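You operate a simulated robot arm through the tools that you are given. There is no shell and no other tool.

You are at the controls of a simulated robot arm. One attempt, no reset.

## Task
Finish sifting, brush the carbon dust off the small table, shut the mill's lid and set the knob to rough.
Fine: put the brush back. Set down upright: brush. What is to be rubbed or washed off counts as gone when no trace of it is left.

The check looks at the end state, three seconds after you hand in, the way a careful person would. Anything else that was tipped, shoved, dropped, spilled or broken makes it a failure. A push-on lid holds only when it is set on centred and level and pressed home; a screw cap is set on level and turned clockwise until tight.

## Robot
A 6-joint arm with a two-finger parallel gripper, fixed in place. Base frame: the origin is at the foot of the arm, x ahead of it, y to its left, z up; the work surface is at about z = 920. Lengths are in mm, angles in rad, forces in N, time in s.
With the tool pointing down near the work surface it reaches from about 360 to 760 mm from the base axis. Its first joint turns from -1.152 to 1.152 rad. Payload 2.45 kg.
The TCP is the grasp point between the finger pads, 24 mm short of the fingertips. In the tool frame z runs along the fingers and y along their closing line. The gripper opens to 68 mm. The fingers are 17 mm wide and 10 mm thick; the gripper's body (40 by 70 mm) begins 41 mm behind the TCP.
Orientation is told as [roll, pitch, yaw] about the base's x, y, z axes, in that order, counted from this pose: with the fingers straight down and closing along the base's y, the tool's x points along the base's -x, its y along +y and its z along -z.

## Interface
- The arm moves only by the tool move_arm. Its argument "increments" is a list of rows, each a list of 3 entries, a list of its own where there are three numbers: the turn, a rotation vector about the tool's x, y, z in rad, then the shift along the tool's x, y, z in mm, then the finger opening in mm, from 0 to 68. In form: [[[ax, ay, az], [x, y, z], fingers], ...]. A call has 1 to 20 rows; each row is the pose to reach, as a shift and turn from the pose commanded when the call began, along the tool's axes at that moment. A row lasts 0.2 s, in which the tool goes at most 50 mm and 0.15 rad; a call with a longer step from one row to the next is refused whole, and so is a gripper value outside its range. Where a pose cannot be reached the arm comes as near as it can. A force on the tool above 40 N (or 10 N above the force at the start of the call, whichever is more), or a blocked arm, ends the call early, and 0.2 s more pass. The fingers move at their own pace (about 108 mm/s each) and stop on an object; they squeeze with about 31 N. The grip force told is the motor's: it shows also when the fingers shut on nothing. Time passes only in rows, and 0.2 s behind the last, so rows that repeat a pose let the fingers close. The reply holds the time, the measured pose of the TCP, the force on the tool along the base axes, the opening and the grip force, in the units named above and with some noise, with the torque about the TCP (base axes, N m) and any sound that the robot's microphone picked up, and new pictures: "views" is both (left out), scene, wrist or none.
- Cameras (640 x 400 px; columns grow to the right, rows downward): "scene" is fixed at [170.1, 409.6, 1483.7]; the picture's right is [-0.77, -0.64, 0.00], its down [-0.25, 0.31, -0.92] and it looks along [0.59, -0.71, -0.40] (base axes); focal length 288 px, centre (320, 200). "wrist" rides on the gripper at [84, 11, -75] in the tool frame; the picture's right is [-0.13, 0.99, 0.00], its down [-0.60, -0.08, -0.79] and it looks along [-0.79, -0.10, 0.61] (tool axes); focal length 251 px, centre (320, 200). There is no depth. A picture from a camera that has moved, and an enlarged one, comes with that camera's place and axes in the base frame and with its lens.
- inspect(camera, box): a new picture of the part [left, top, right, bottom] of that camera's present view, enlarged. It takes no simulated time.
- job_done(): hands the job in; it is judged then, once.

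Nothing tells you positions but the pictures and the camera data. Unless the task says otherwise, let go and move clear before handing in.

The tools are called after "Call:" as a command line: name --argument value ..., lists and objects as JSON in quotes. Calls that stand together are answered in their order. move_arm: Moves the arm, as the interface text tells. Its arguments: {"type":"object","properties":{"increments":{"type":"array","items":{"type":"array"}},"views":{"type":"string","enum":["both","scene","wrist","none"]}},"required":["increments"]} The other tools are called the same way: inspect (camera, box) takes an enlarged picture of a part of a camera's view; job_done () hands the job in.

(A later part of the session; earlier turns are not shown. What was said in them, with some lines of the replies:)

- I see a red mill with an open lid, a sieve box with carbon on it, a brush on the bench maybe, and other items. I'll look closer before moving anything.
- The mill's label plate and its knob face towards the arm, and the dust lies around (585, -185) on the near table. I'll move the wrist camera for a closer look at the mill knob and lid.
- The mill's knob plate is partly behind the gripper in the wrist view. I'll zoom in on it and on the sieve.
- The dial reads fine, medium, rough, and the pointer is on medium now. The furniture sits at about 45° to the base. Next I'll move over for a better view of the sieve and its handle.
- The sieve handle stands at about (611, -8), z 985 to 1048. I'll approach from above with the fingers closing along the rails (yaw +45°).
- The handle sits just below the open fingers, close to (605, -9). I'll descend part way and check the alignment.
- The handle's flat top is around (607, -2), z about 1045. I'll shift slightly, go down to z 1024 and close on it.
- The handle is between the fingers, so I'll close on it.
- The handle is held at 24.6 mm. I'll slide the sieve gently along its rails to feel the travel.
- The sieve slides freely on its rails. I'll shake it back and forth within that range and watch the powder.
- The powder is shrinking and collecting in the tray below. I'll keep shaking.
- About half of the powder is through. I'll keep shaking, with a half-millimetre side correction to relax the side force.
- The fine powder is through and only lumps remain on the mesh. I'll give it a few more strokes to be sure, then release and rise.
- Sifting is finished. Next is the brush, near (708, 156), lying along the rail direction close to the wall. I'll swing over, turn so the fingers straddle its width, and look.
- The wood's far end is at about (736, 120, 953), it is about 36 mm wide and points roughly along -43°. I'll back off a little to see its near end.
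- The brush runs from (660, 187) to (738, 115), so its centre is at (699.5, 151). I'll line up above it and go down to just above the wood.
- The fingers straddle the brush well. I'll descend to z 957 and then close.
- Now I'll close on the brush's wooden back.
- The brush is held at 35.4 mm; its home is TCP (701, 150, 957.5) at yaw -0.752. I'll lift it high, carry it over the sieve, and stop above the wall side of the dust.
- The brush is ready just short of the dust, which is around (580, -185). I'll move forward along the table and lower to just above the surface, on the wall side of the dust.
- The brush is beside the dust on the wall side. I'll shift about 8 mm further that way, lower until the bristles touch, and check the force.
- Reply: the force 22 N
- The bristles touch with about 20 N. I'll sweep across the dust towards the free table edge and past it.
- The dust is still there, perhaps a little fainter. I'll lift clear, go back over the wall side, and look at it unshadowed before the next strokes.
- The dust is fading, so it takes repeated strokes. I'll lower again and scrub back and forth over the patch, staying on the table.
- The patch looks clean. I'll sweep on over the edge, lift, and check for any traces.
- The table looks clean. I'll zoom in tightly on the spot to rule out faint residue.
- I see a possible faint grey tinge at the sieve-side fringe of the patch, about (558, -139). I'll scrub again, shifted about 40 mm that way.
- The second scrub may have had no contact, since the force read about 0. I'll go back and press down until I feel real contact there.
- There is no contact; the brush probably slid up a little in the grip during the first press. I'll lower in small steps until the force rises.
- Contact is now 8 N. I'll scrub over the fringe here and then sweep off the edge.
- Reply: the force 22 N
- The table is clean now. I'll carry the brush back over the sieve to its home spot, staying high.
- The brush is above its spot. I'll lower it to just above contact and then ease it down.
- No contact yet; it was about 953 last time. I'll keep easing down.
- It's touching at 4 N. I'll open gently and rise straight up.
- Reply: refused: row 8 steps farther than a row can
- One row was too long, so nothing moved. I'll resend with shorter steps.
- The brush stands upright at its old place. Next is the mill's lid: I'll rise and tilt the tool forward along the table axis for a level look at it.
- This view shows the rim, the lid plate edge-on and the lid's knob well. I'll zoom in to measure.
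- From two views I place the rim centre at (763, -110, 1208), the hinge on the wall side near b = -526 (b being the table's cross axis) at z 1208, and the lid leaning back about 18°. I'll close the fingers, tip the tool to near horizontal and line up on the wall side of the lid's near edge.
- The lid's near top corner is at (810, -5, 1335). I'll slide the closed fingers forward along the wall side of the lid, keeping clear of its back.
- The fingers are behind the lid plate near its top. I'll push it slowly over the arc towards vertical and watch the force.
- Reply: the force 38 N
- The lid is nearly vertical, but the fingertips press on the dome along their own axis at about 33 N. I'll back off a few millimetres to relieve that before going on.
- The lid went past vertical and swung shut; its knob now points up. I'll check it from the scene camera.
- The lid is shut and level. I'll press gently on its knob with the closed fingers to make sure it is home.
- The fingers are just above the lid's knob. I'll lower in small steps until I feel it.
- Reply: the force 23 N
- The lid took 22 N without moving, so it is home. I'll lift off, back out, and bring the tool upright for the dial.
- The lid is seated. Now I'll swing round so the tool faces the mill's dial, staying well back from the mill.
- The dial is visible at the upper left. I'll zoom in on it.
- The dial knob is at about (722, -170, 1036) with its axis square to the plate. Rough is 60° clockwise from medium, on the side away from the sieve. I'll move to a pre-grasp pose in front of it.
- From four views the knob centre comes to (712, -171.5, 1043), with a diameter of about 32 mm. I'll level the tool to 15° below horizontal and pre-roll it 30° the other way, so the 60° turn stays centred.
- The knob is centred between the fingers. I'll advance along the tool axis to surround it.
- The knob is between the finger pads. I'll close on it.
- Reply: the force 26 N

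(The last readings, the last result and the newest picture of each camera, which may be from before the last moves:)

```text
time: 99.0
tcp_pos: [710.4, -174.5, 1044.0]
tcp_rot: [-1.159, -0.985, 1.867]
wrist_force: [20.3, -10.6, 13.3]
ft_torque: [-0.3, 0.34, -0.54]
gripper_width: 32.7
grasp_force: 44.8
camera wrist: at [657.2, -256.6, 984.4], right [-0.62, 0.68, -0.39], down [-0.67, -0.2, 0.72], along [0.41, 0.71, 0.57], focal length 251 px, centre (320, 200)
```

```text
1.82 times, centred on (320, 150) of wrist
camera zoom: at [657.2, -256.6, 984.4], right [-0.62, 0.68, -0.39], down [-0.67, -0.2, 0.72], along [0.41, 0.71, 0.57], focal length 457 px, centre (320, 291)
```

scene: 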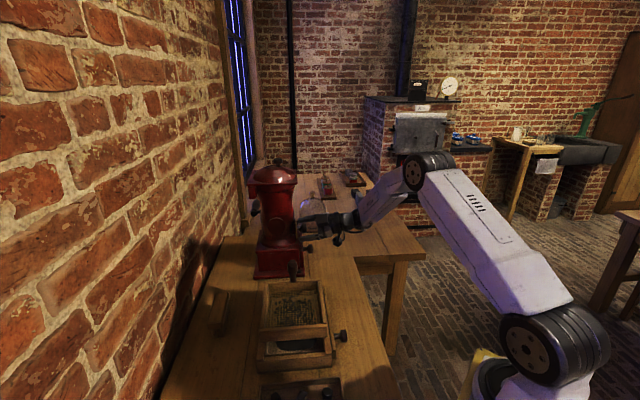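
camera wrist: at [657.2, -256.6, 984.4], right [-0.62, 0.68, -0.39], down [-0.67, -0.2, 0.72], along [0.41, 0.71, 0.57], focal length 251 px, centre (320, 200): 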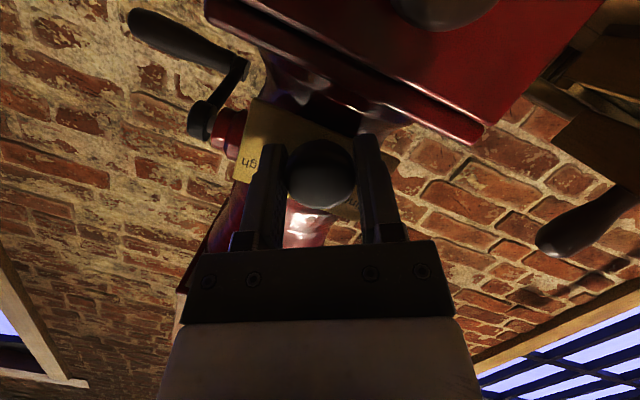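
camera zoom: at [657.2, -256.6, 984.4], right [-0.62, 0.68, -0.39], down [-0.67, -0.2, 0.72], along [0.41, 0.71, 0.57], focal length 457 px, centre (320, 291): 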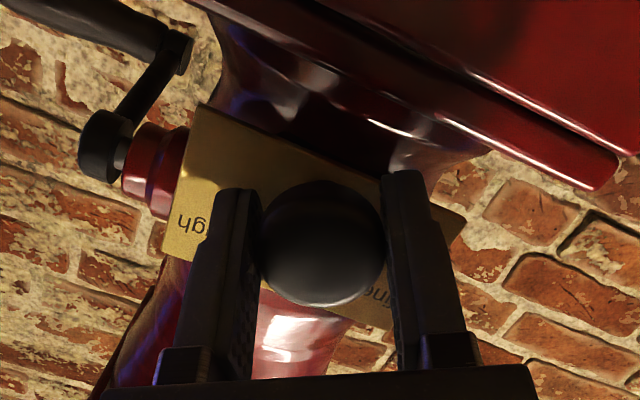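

The knob is gripped at 32.7 mm with about 25 N of side load from a small offset. I'll relieve that by shifting 2 mm before turning.

Call:
move_arm --increments '[[[0, 0, 0], [0, -1, 0], 16], [[0, 0, 0], [0, -2, 0], 16], [[0, 0, 0], [0, -2, 0], 16]]' --views "none"

```text
time: 99.8
tcp_pos: [709.4, -174.0, 1044.5]
tcp_rot: [-1.154, -0.988, 1.865]
wrist_force: [9.6, -8.9, 11.0]
ft_torque: [-0.06, 0.04, -0.35]
gripper_width: 32.5
grasp_force: 45.2
```

Call:
move_arm --increments '[[[0, 0, 0], [0, -1.5, 0], 16], [[0, 0, 0], [0, -3, 0], 16], [[0, 0, 0], [0, -3, 0], 16]]' --views "none"

```text
time: 100.6
tcp_pos: [710.6, -174.4, 1046.4]
tcp_rot: [-1.144, -0.991, 1.861]
wrist_force: [-7.6, -2.3, 1.4]
ft_torque: [0.75, -0.74, 0.41]
gripper_width: 32.2
grasp_force: 44.8
```

The side load is gone. I'll start turning clockwise in small steps.

Call:
move_arm --increments '[[[-0.027, 0, 0.1], [0, 0, 0], 16], [[-0.054, 0, 0.2], [0, 0, 0], 16], [[-0.081, 0, 0.3], [0, 0, 0], 16], [[-0.081, 0, 0.3], [0, 0, 0], 16]]' --views "wrist"

Call:
inspect --camera "wrist" --box '[180, 40, 460, 260]'

```text
time: 101.6
tcp_pos: [709.3, -174.5, 1043.8]
tcp_rot: [-0.682, -1.234, 1.439]
wrist_force: [5.4, 4.5, -10.3]
ft_torque: [0.29, -0.3, -0.07]
gripper_width: 32.7
grasp_force: 44.5
camera wrist: at [643.5, -243.4, 981.2], right [-0.68, 0.73, -0.08], down [-0.49, -0.37, 0.79], along [0.54, 0.58, 0.61], focal length 251 px, centre (320, 200)
```

wrist: 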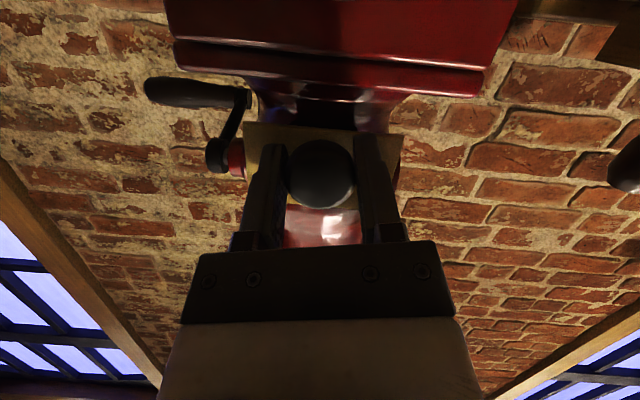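

```text
1.82 times, centred on (320, 150) of wrist
camera zoom: at [643.5, -243.4, 981.2], right [-0.68, 0.73, -0.08], down [-0.49, -0.37, 0.79], along [0.54, 0.58, 0.61], focal length 457 px, centre (320, 291)
```

zoom: 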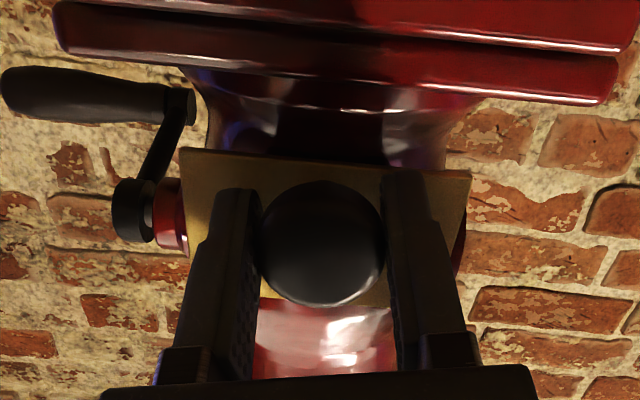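

It is turning the right way with low force. I'll continue to the full 60°.

Call:
move_arm --increments '[[[-0.031, 0, 0.119], [0, 0, 0], 16], [[-0.063, 0, 0.238], [0, 0, 0], 16], [[-0.095, 0, 0.357], [0, 0, 0], 16], [[-0.127, 0, 0.476], [0, 0, 0], 16], [[-0.159, 0, 0.595], [0, 0, 0], 16], [[-0.191, 0, 0.715], [0, 0, 0], 16], [[-0.191, 0, 0.715], [0, 0, 0], 16]]' --views "both"

Call:
inspect --camera "wrist" --box '[180, 40, 460, 260]'

Call:
inspect --camera "scene" --box '[250, 180, 390, 300]'

```text
time: 103.2
tcp_pos: [709.1, -173.5, 1045.5]
tcp_rot: [1.149, -0.981, -0.293]
wrist_force: [6.5, 16.6, -21.1]
ft_torque: [-0.18, 0.25, 0.07]
gripper_width: 32.2
grasp_force: 45.0
camera wrist: at [613.1, -213.1, 996.4], right [-0.54, 0.58, 0.61], down [-0.1, -0.76, 0.64], along [0.84, 0.28, 0.46], focal length 251 px, centre (320, 200)
```

scene: 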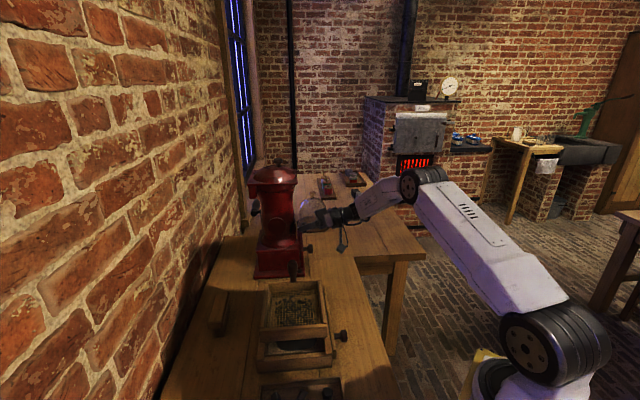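
wrist: 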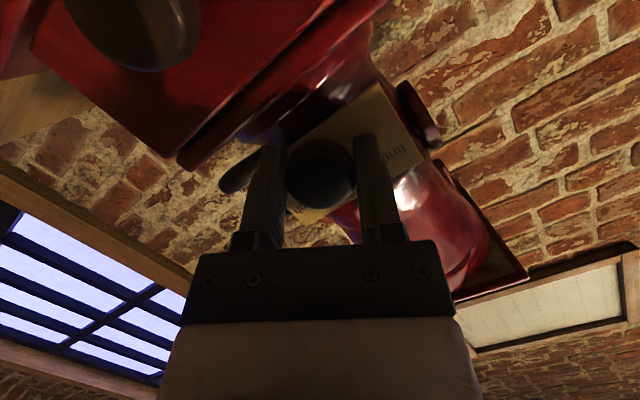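

```text
1.82 times, centred on (320, 150) of wrist
camera zoom: at [613.1, -213.1, 996.4], right [-0.54, 0.58, 0.61], down [-0.1, -0.76, 0.64], along [0.84, 0.28, 0.46], focal length 457 px, centre (320, 291)
```

zoom: 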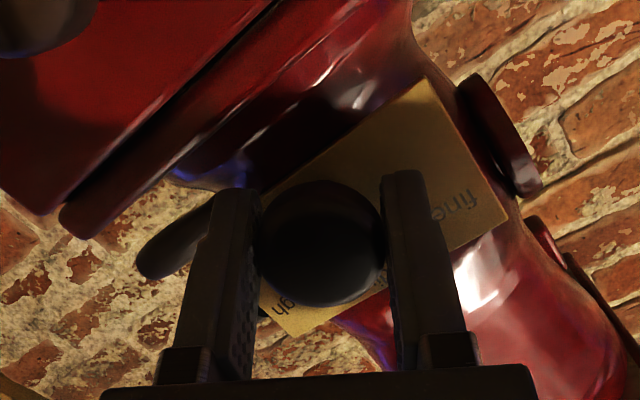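

```text
3.33 times, centred on (320, 240) of scene
camera zoom: at [170.8, 410.0, 1483.5], right [-0.77, -0.64, 0.0], down [-0.25, 0.3, -0.92], along [0.59, -0.71, -0.4], focal length 958 px, centre (320, 67)
```

zoom: 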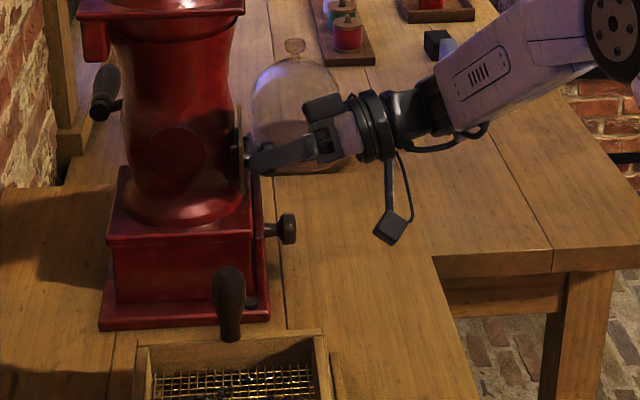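

The tool has turned about 60°. I'll open, back straight off and look at the pointer.

Call:
move_arm --increments '[[[0, 0, 0], [0, 0, 0], 40], [[0, 0, 0], [0, 0, 0], 58], [[0, 0, 0], [0, 0, 0], 58], [[0, 0, 0], [0, 0, -20], 58], [[0, 0, 0], [0, 0, -45], 58], [[0, 0, 0], [0, 0, -70], 58], [[0, 0, 0], [0, 0, -70], 58]]' --views "both"

Call:
inspect --camera "wrist" --box '[180, 0, 460, 240]'

```text
time: 104.8
tcp_pos: [667.9, -231.1, 1062.1]
tcp_rot: [1.15, -0.986, -0.295]
wrist_force: [-0.2, -0.1, 0.1]
ft_torque: [0.02, 0.0, -0.01]
gripper_width: 57.9
grasp_force: 0.0
camera wrist: at [572.3, -270.8, 1013.0], right [-0.54, 0.59, 0.61], down [-0.1, -0.76, 0.64], along [0.84, 0.28, 0.47], focal length 251 px, centre (320, 200)
```

scene: 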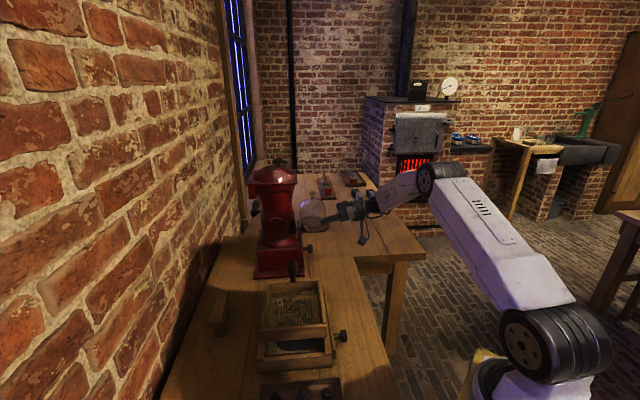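
wrist: 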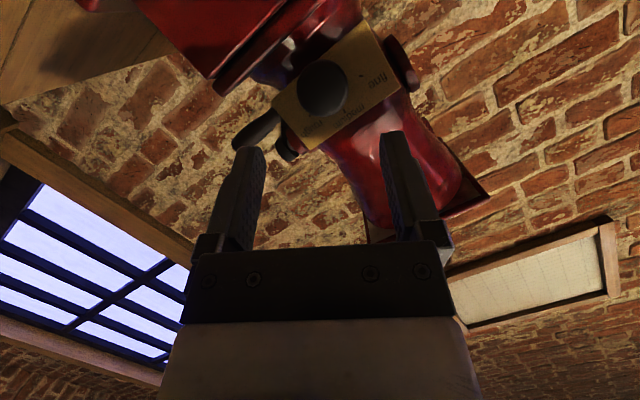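

```text
1.67 times, centred on (320, 120) of wrist
camera zoom: at [572.3, -270.8, 1013.0], right [-0.54, 0.59, 0.61], down [-0.1, -0.76, 0.64], along [0.84, 0.28, 0.47], focal length 419 px, centre (320, 333)
```

zoom: 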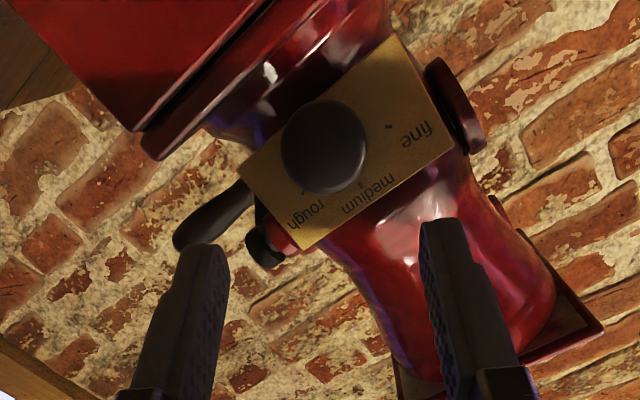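

The pointer is hidden behind the knob from below, so I'll go up to the earlier vantage point to read it from above.

Call:
move_arm --increments '[[[0, 0, 0], [0, 0, -30], 58], [[0.047, 0.11, -0.061], [-13, 24, -43], 58], [[0.094, 0.221, -0.121], [-27, 48, -55], 58], [[0.141, 0.332, -0.182], [-40, 72, -68], 58], [[0.188, 0.442, -0.243], [-53, 97, -81], 58], [[0.235, 0.553, -0.304], [-66, 121, -93], 58], [[0.281, 0.664, -0.364], [-80, 145, -106], 58], [[0.3284, 0.7743, -0.4251], [-93, 169, -118.5], 58], [[0.3284, 0.7743, -0.4251], [-93, 169, -118.5], 58]]' --views "both"

```text
time: 106.8
tcp_pos: [546.0, -230.8, 1248.2]
tcp_rot: [0.004, -0.514, 0.784]
wrist_force: [0.1, 0.3, -0.7]
ft_torque: [0.01, -0.03, -0.02]
gripper_width: 58.2
grasp_force: 0.0
camera wrist: at [459.6, -301.3, 1272.4], right [-0.62, 0.78, 0.07], down [0.15, 0.04, 0.99], along [0.77, 0.62, -0.14], focal length 251 px, centre (320, 200)
```

scene: 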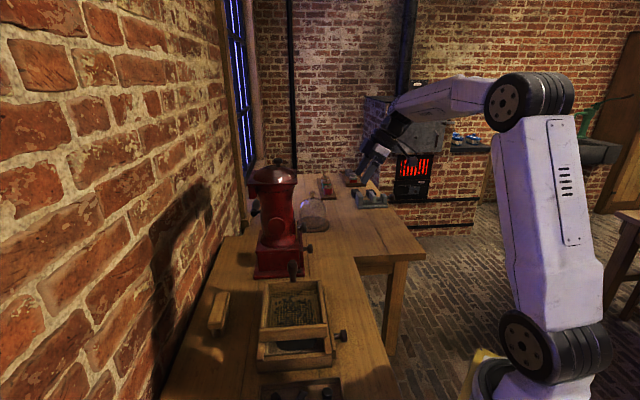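
wrist: 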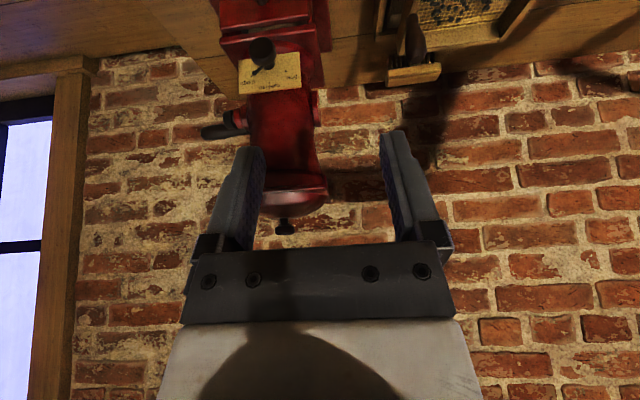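

Call:
inspect --camera "wrist" --box '[225, 25, 315, 105]'

Call:
inspect --camera "wrist" --box '[220, 140, 350, 240]'

```text
5.00 times, centred on (270, 65) of wrist
camera zoom: at [459.6, -301.3, 1272.4], right [-0.62, 0.78, 0.07], down [0.15, 0.04, 0.99], along [0.77, 0.62, -0.14], focal length 1257 px, centre (570, 875)
```

zoom: 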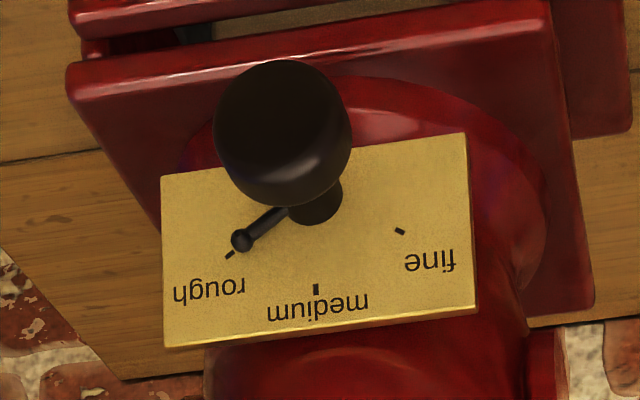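

```text
4.00 times, centred on (285, 190) of wrist
camera zoom: at [459.6, -301.3, 1272.4], right [-0.62, 0.78, 0.07], down [0.15, 0.04, 0.99], along [0.77, 0.62, -0.14], focal length 1006 px, centre (460, 240)
```

zoom: 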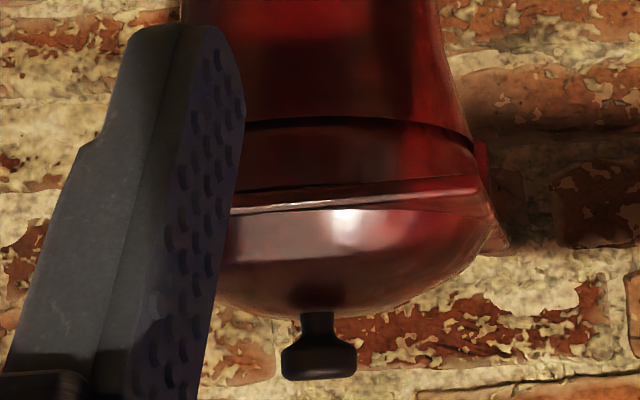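

The pointer is on the rough tick and the lid sits shut and level. I'll do a last check of the whole bench before handing in.

Call:
inspect --camera "scene" --box '[180, 240, 400, 400]'

Call:
inspect --camera "scene" --box '[300, 230, 380, 310]'

Call:
inspect --camera "scene" --box '[220, 140, 330, 290]'

Call:
inspect --camera "scene" --box '[255, 270, 340, 360]'

```text
2.50 times, centred on (290, 320) of scene
camera zoom: at [170.1, 409.6, 1483.7], right [-0.77, -0.64, 0.0], down [-0.25, 0.31, -0.92], along [0.59, -0.71, -0.4], focal length 719 px, centre (395, -100)
```

zoom: 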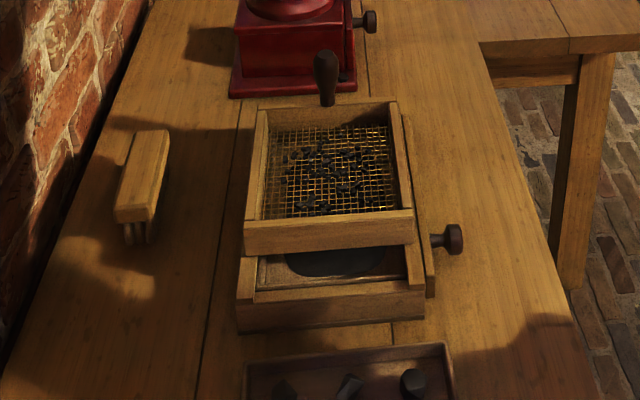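

```text
5.00 times, centred on (340, 270) of scene
camera zoom: at [170.1, 409.6, 1483.7], right [-0.77, -0.64, 0.0], down [-0.25, 0.31, -0.92], along [0.59, -0.71, -0.4], focal length 1437 px, centre (220, -150)
```

zoom: 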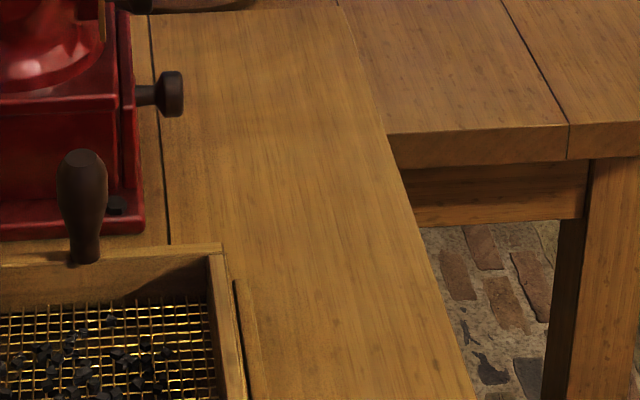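

```text
2.67 times, centred on (275, 215) of scene
camera zoom: at [170.1, 409.6, 1483.7], right [-0.77, -0.64, 0.0], down [-0.25, 0.31, -0.92], along [0.59, -0.71, -0.4], focal length 767 px, centre (440, 160)
```

zoom: 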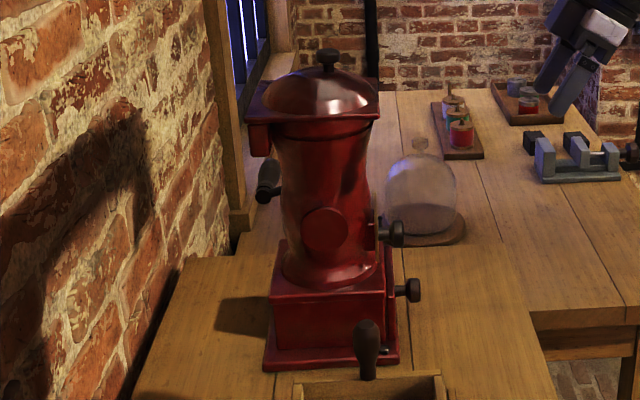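

```text
4.44 times, centred on (298, 315) of scene
camera zoom: at [170.1, 409.6, 1483.7], right [-0.77, -0.64, 0.0], down [-0.25, 0.31, -0.92], along [0.59, -0.71, -0.4], focal length 1278 px, centre (420, -311)
```

zoom: 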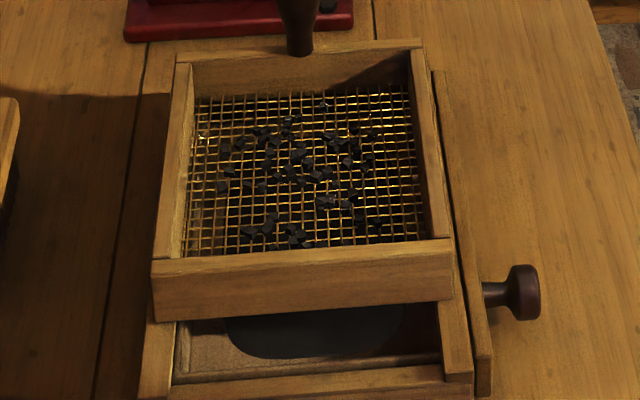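

Everything looks right. One close look at the swept spot with the wrist camera, for leftover traces.

Call:
move_arm --increments '[[[0, 0.13, 0], [0, 0, 0], 58], [[0, 0.26, 0], [0, 0, 0], 58], [[0, 0.39, 0], [0, 0, 0], 58], [[0, 0.514, 0], [0, 0, 0], 58], [[0, 0.514, 0], [0, 0, 0], 58]]' --views "wrist"

Call:
inspect --camera "wrist" --box '[220, 0, 440, 130]'

```text
time: 108.0
tcp_pos: [544.8, -233.3, 1250.9]
tcp_rot: [0.005, 0.0, 0.784]
wrist_force: [-1.0, 0.1, -0.8]
ft_torque: [-0.02, -0.02, -0.01]
gripper_width: 58.1
grasp_force: 0.1
camera wrist: at [477.3, -285.6, 1325.1], right [-0.61, 0.79, 0.0], down [0.48, 0.37, 0.79], along [0.63, 0.48, -0.61], focal length 251 px, centre (320, 200)
```

wrist: 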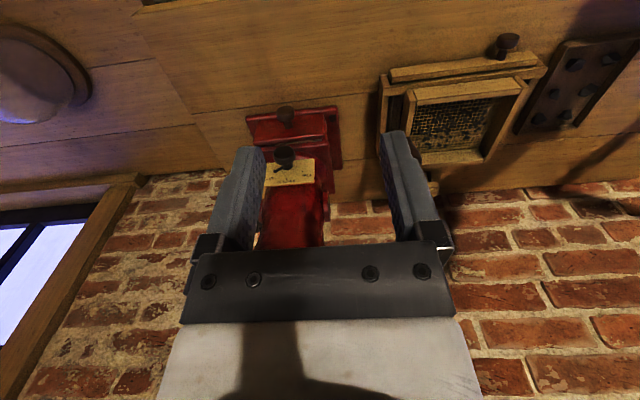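

```text
2.91 times, centred on (330, 65) of wrist
camera zoom: at [477.3, -285.6, 1325.1], right [-0.61, 0.79, 0.0], down [0.48, 0.37, 0.79], along [0.63, 0.48, -0.61], focal length 731 px, centre (291, 593)
```

zoom: 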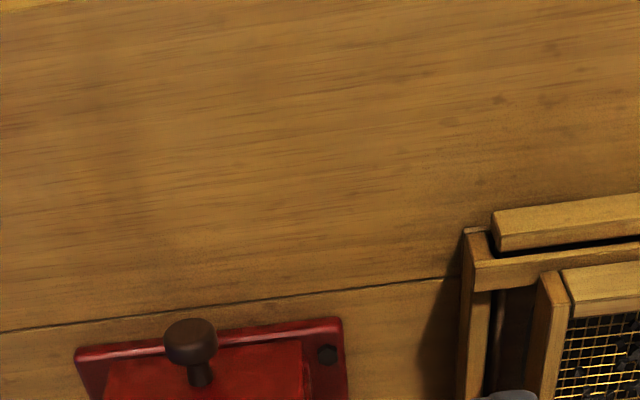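

The swept spot shows only wood grain. The powder is sifted, the brush is back upright, the lid is shut, the pointer is on rough and the arm is clear, so I'm handing in.

Call:
job_done

```text
The job is handed in.
```

The job is handed in, and all four parts are done as far as the cameras show.

- **Sifting:** all the fine powder is through the sieve into the tray below, and only the lumps are left on the mesh. The sieve is back where it started.
- **Carbon dust:** brushed off the small table's free edge. Close-ups from both cameras show only wood grain. I went over the sieve side a second time because a faint trace was left there.
- **Brush:** back in its old place, within about 4 mm, standing upright on its bristles.
- **Lid:** shut and level. Once I pushed it past vertical it swung shut on its own. I then pressed its knob with about 22 N and it did not move.
- **Knob:** turned from medium to rough. I read the pointer at about 58° from medium, with the rough mark at 60°.

I saw nothing else tipped, moved or spilled, and the arm is clear of the bench.
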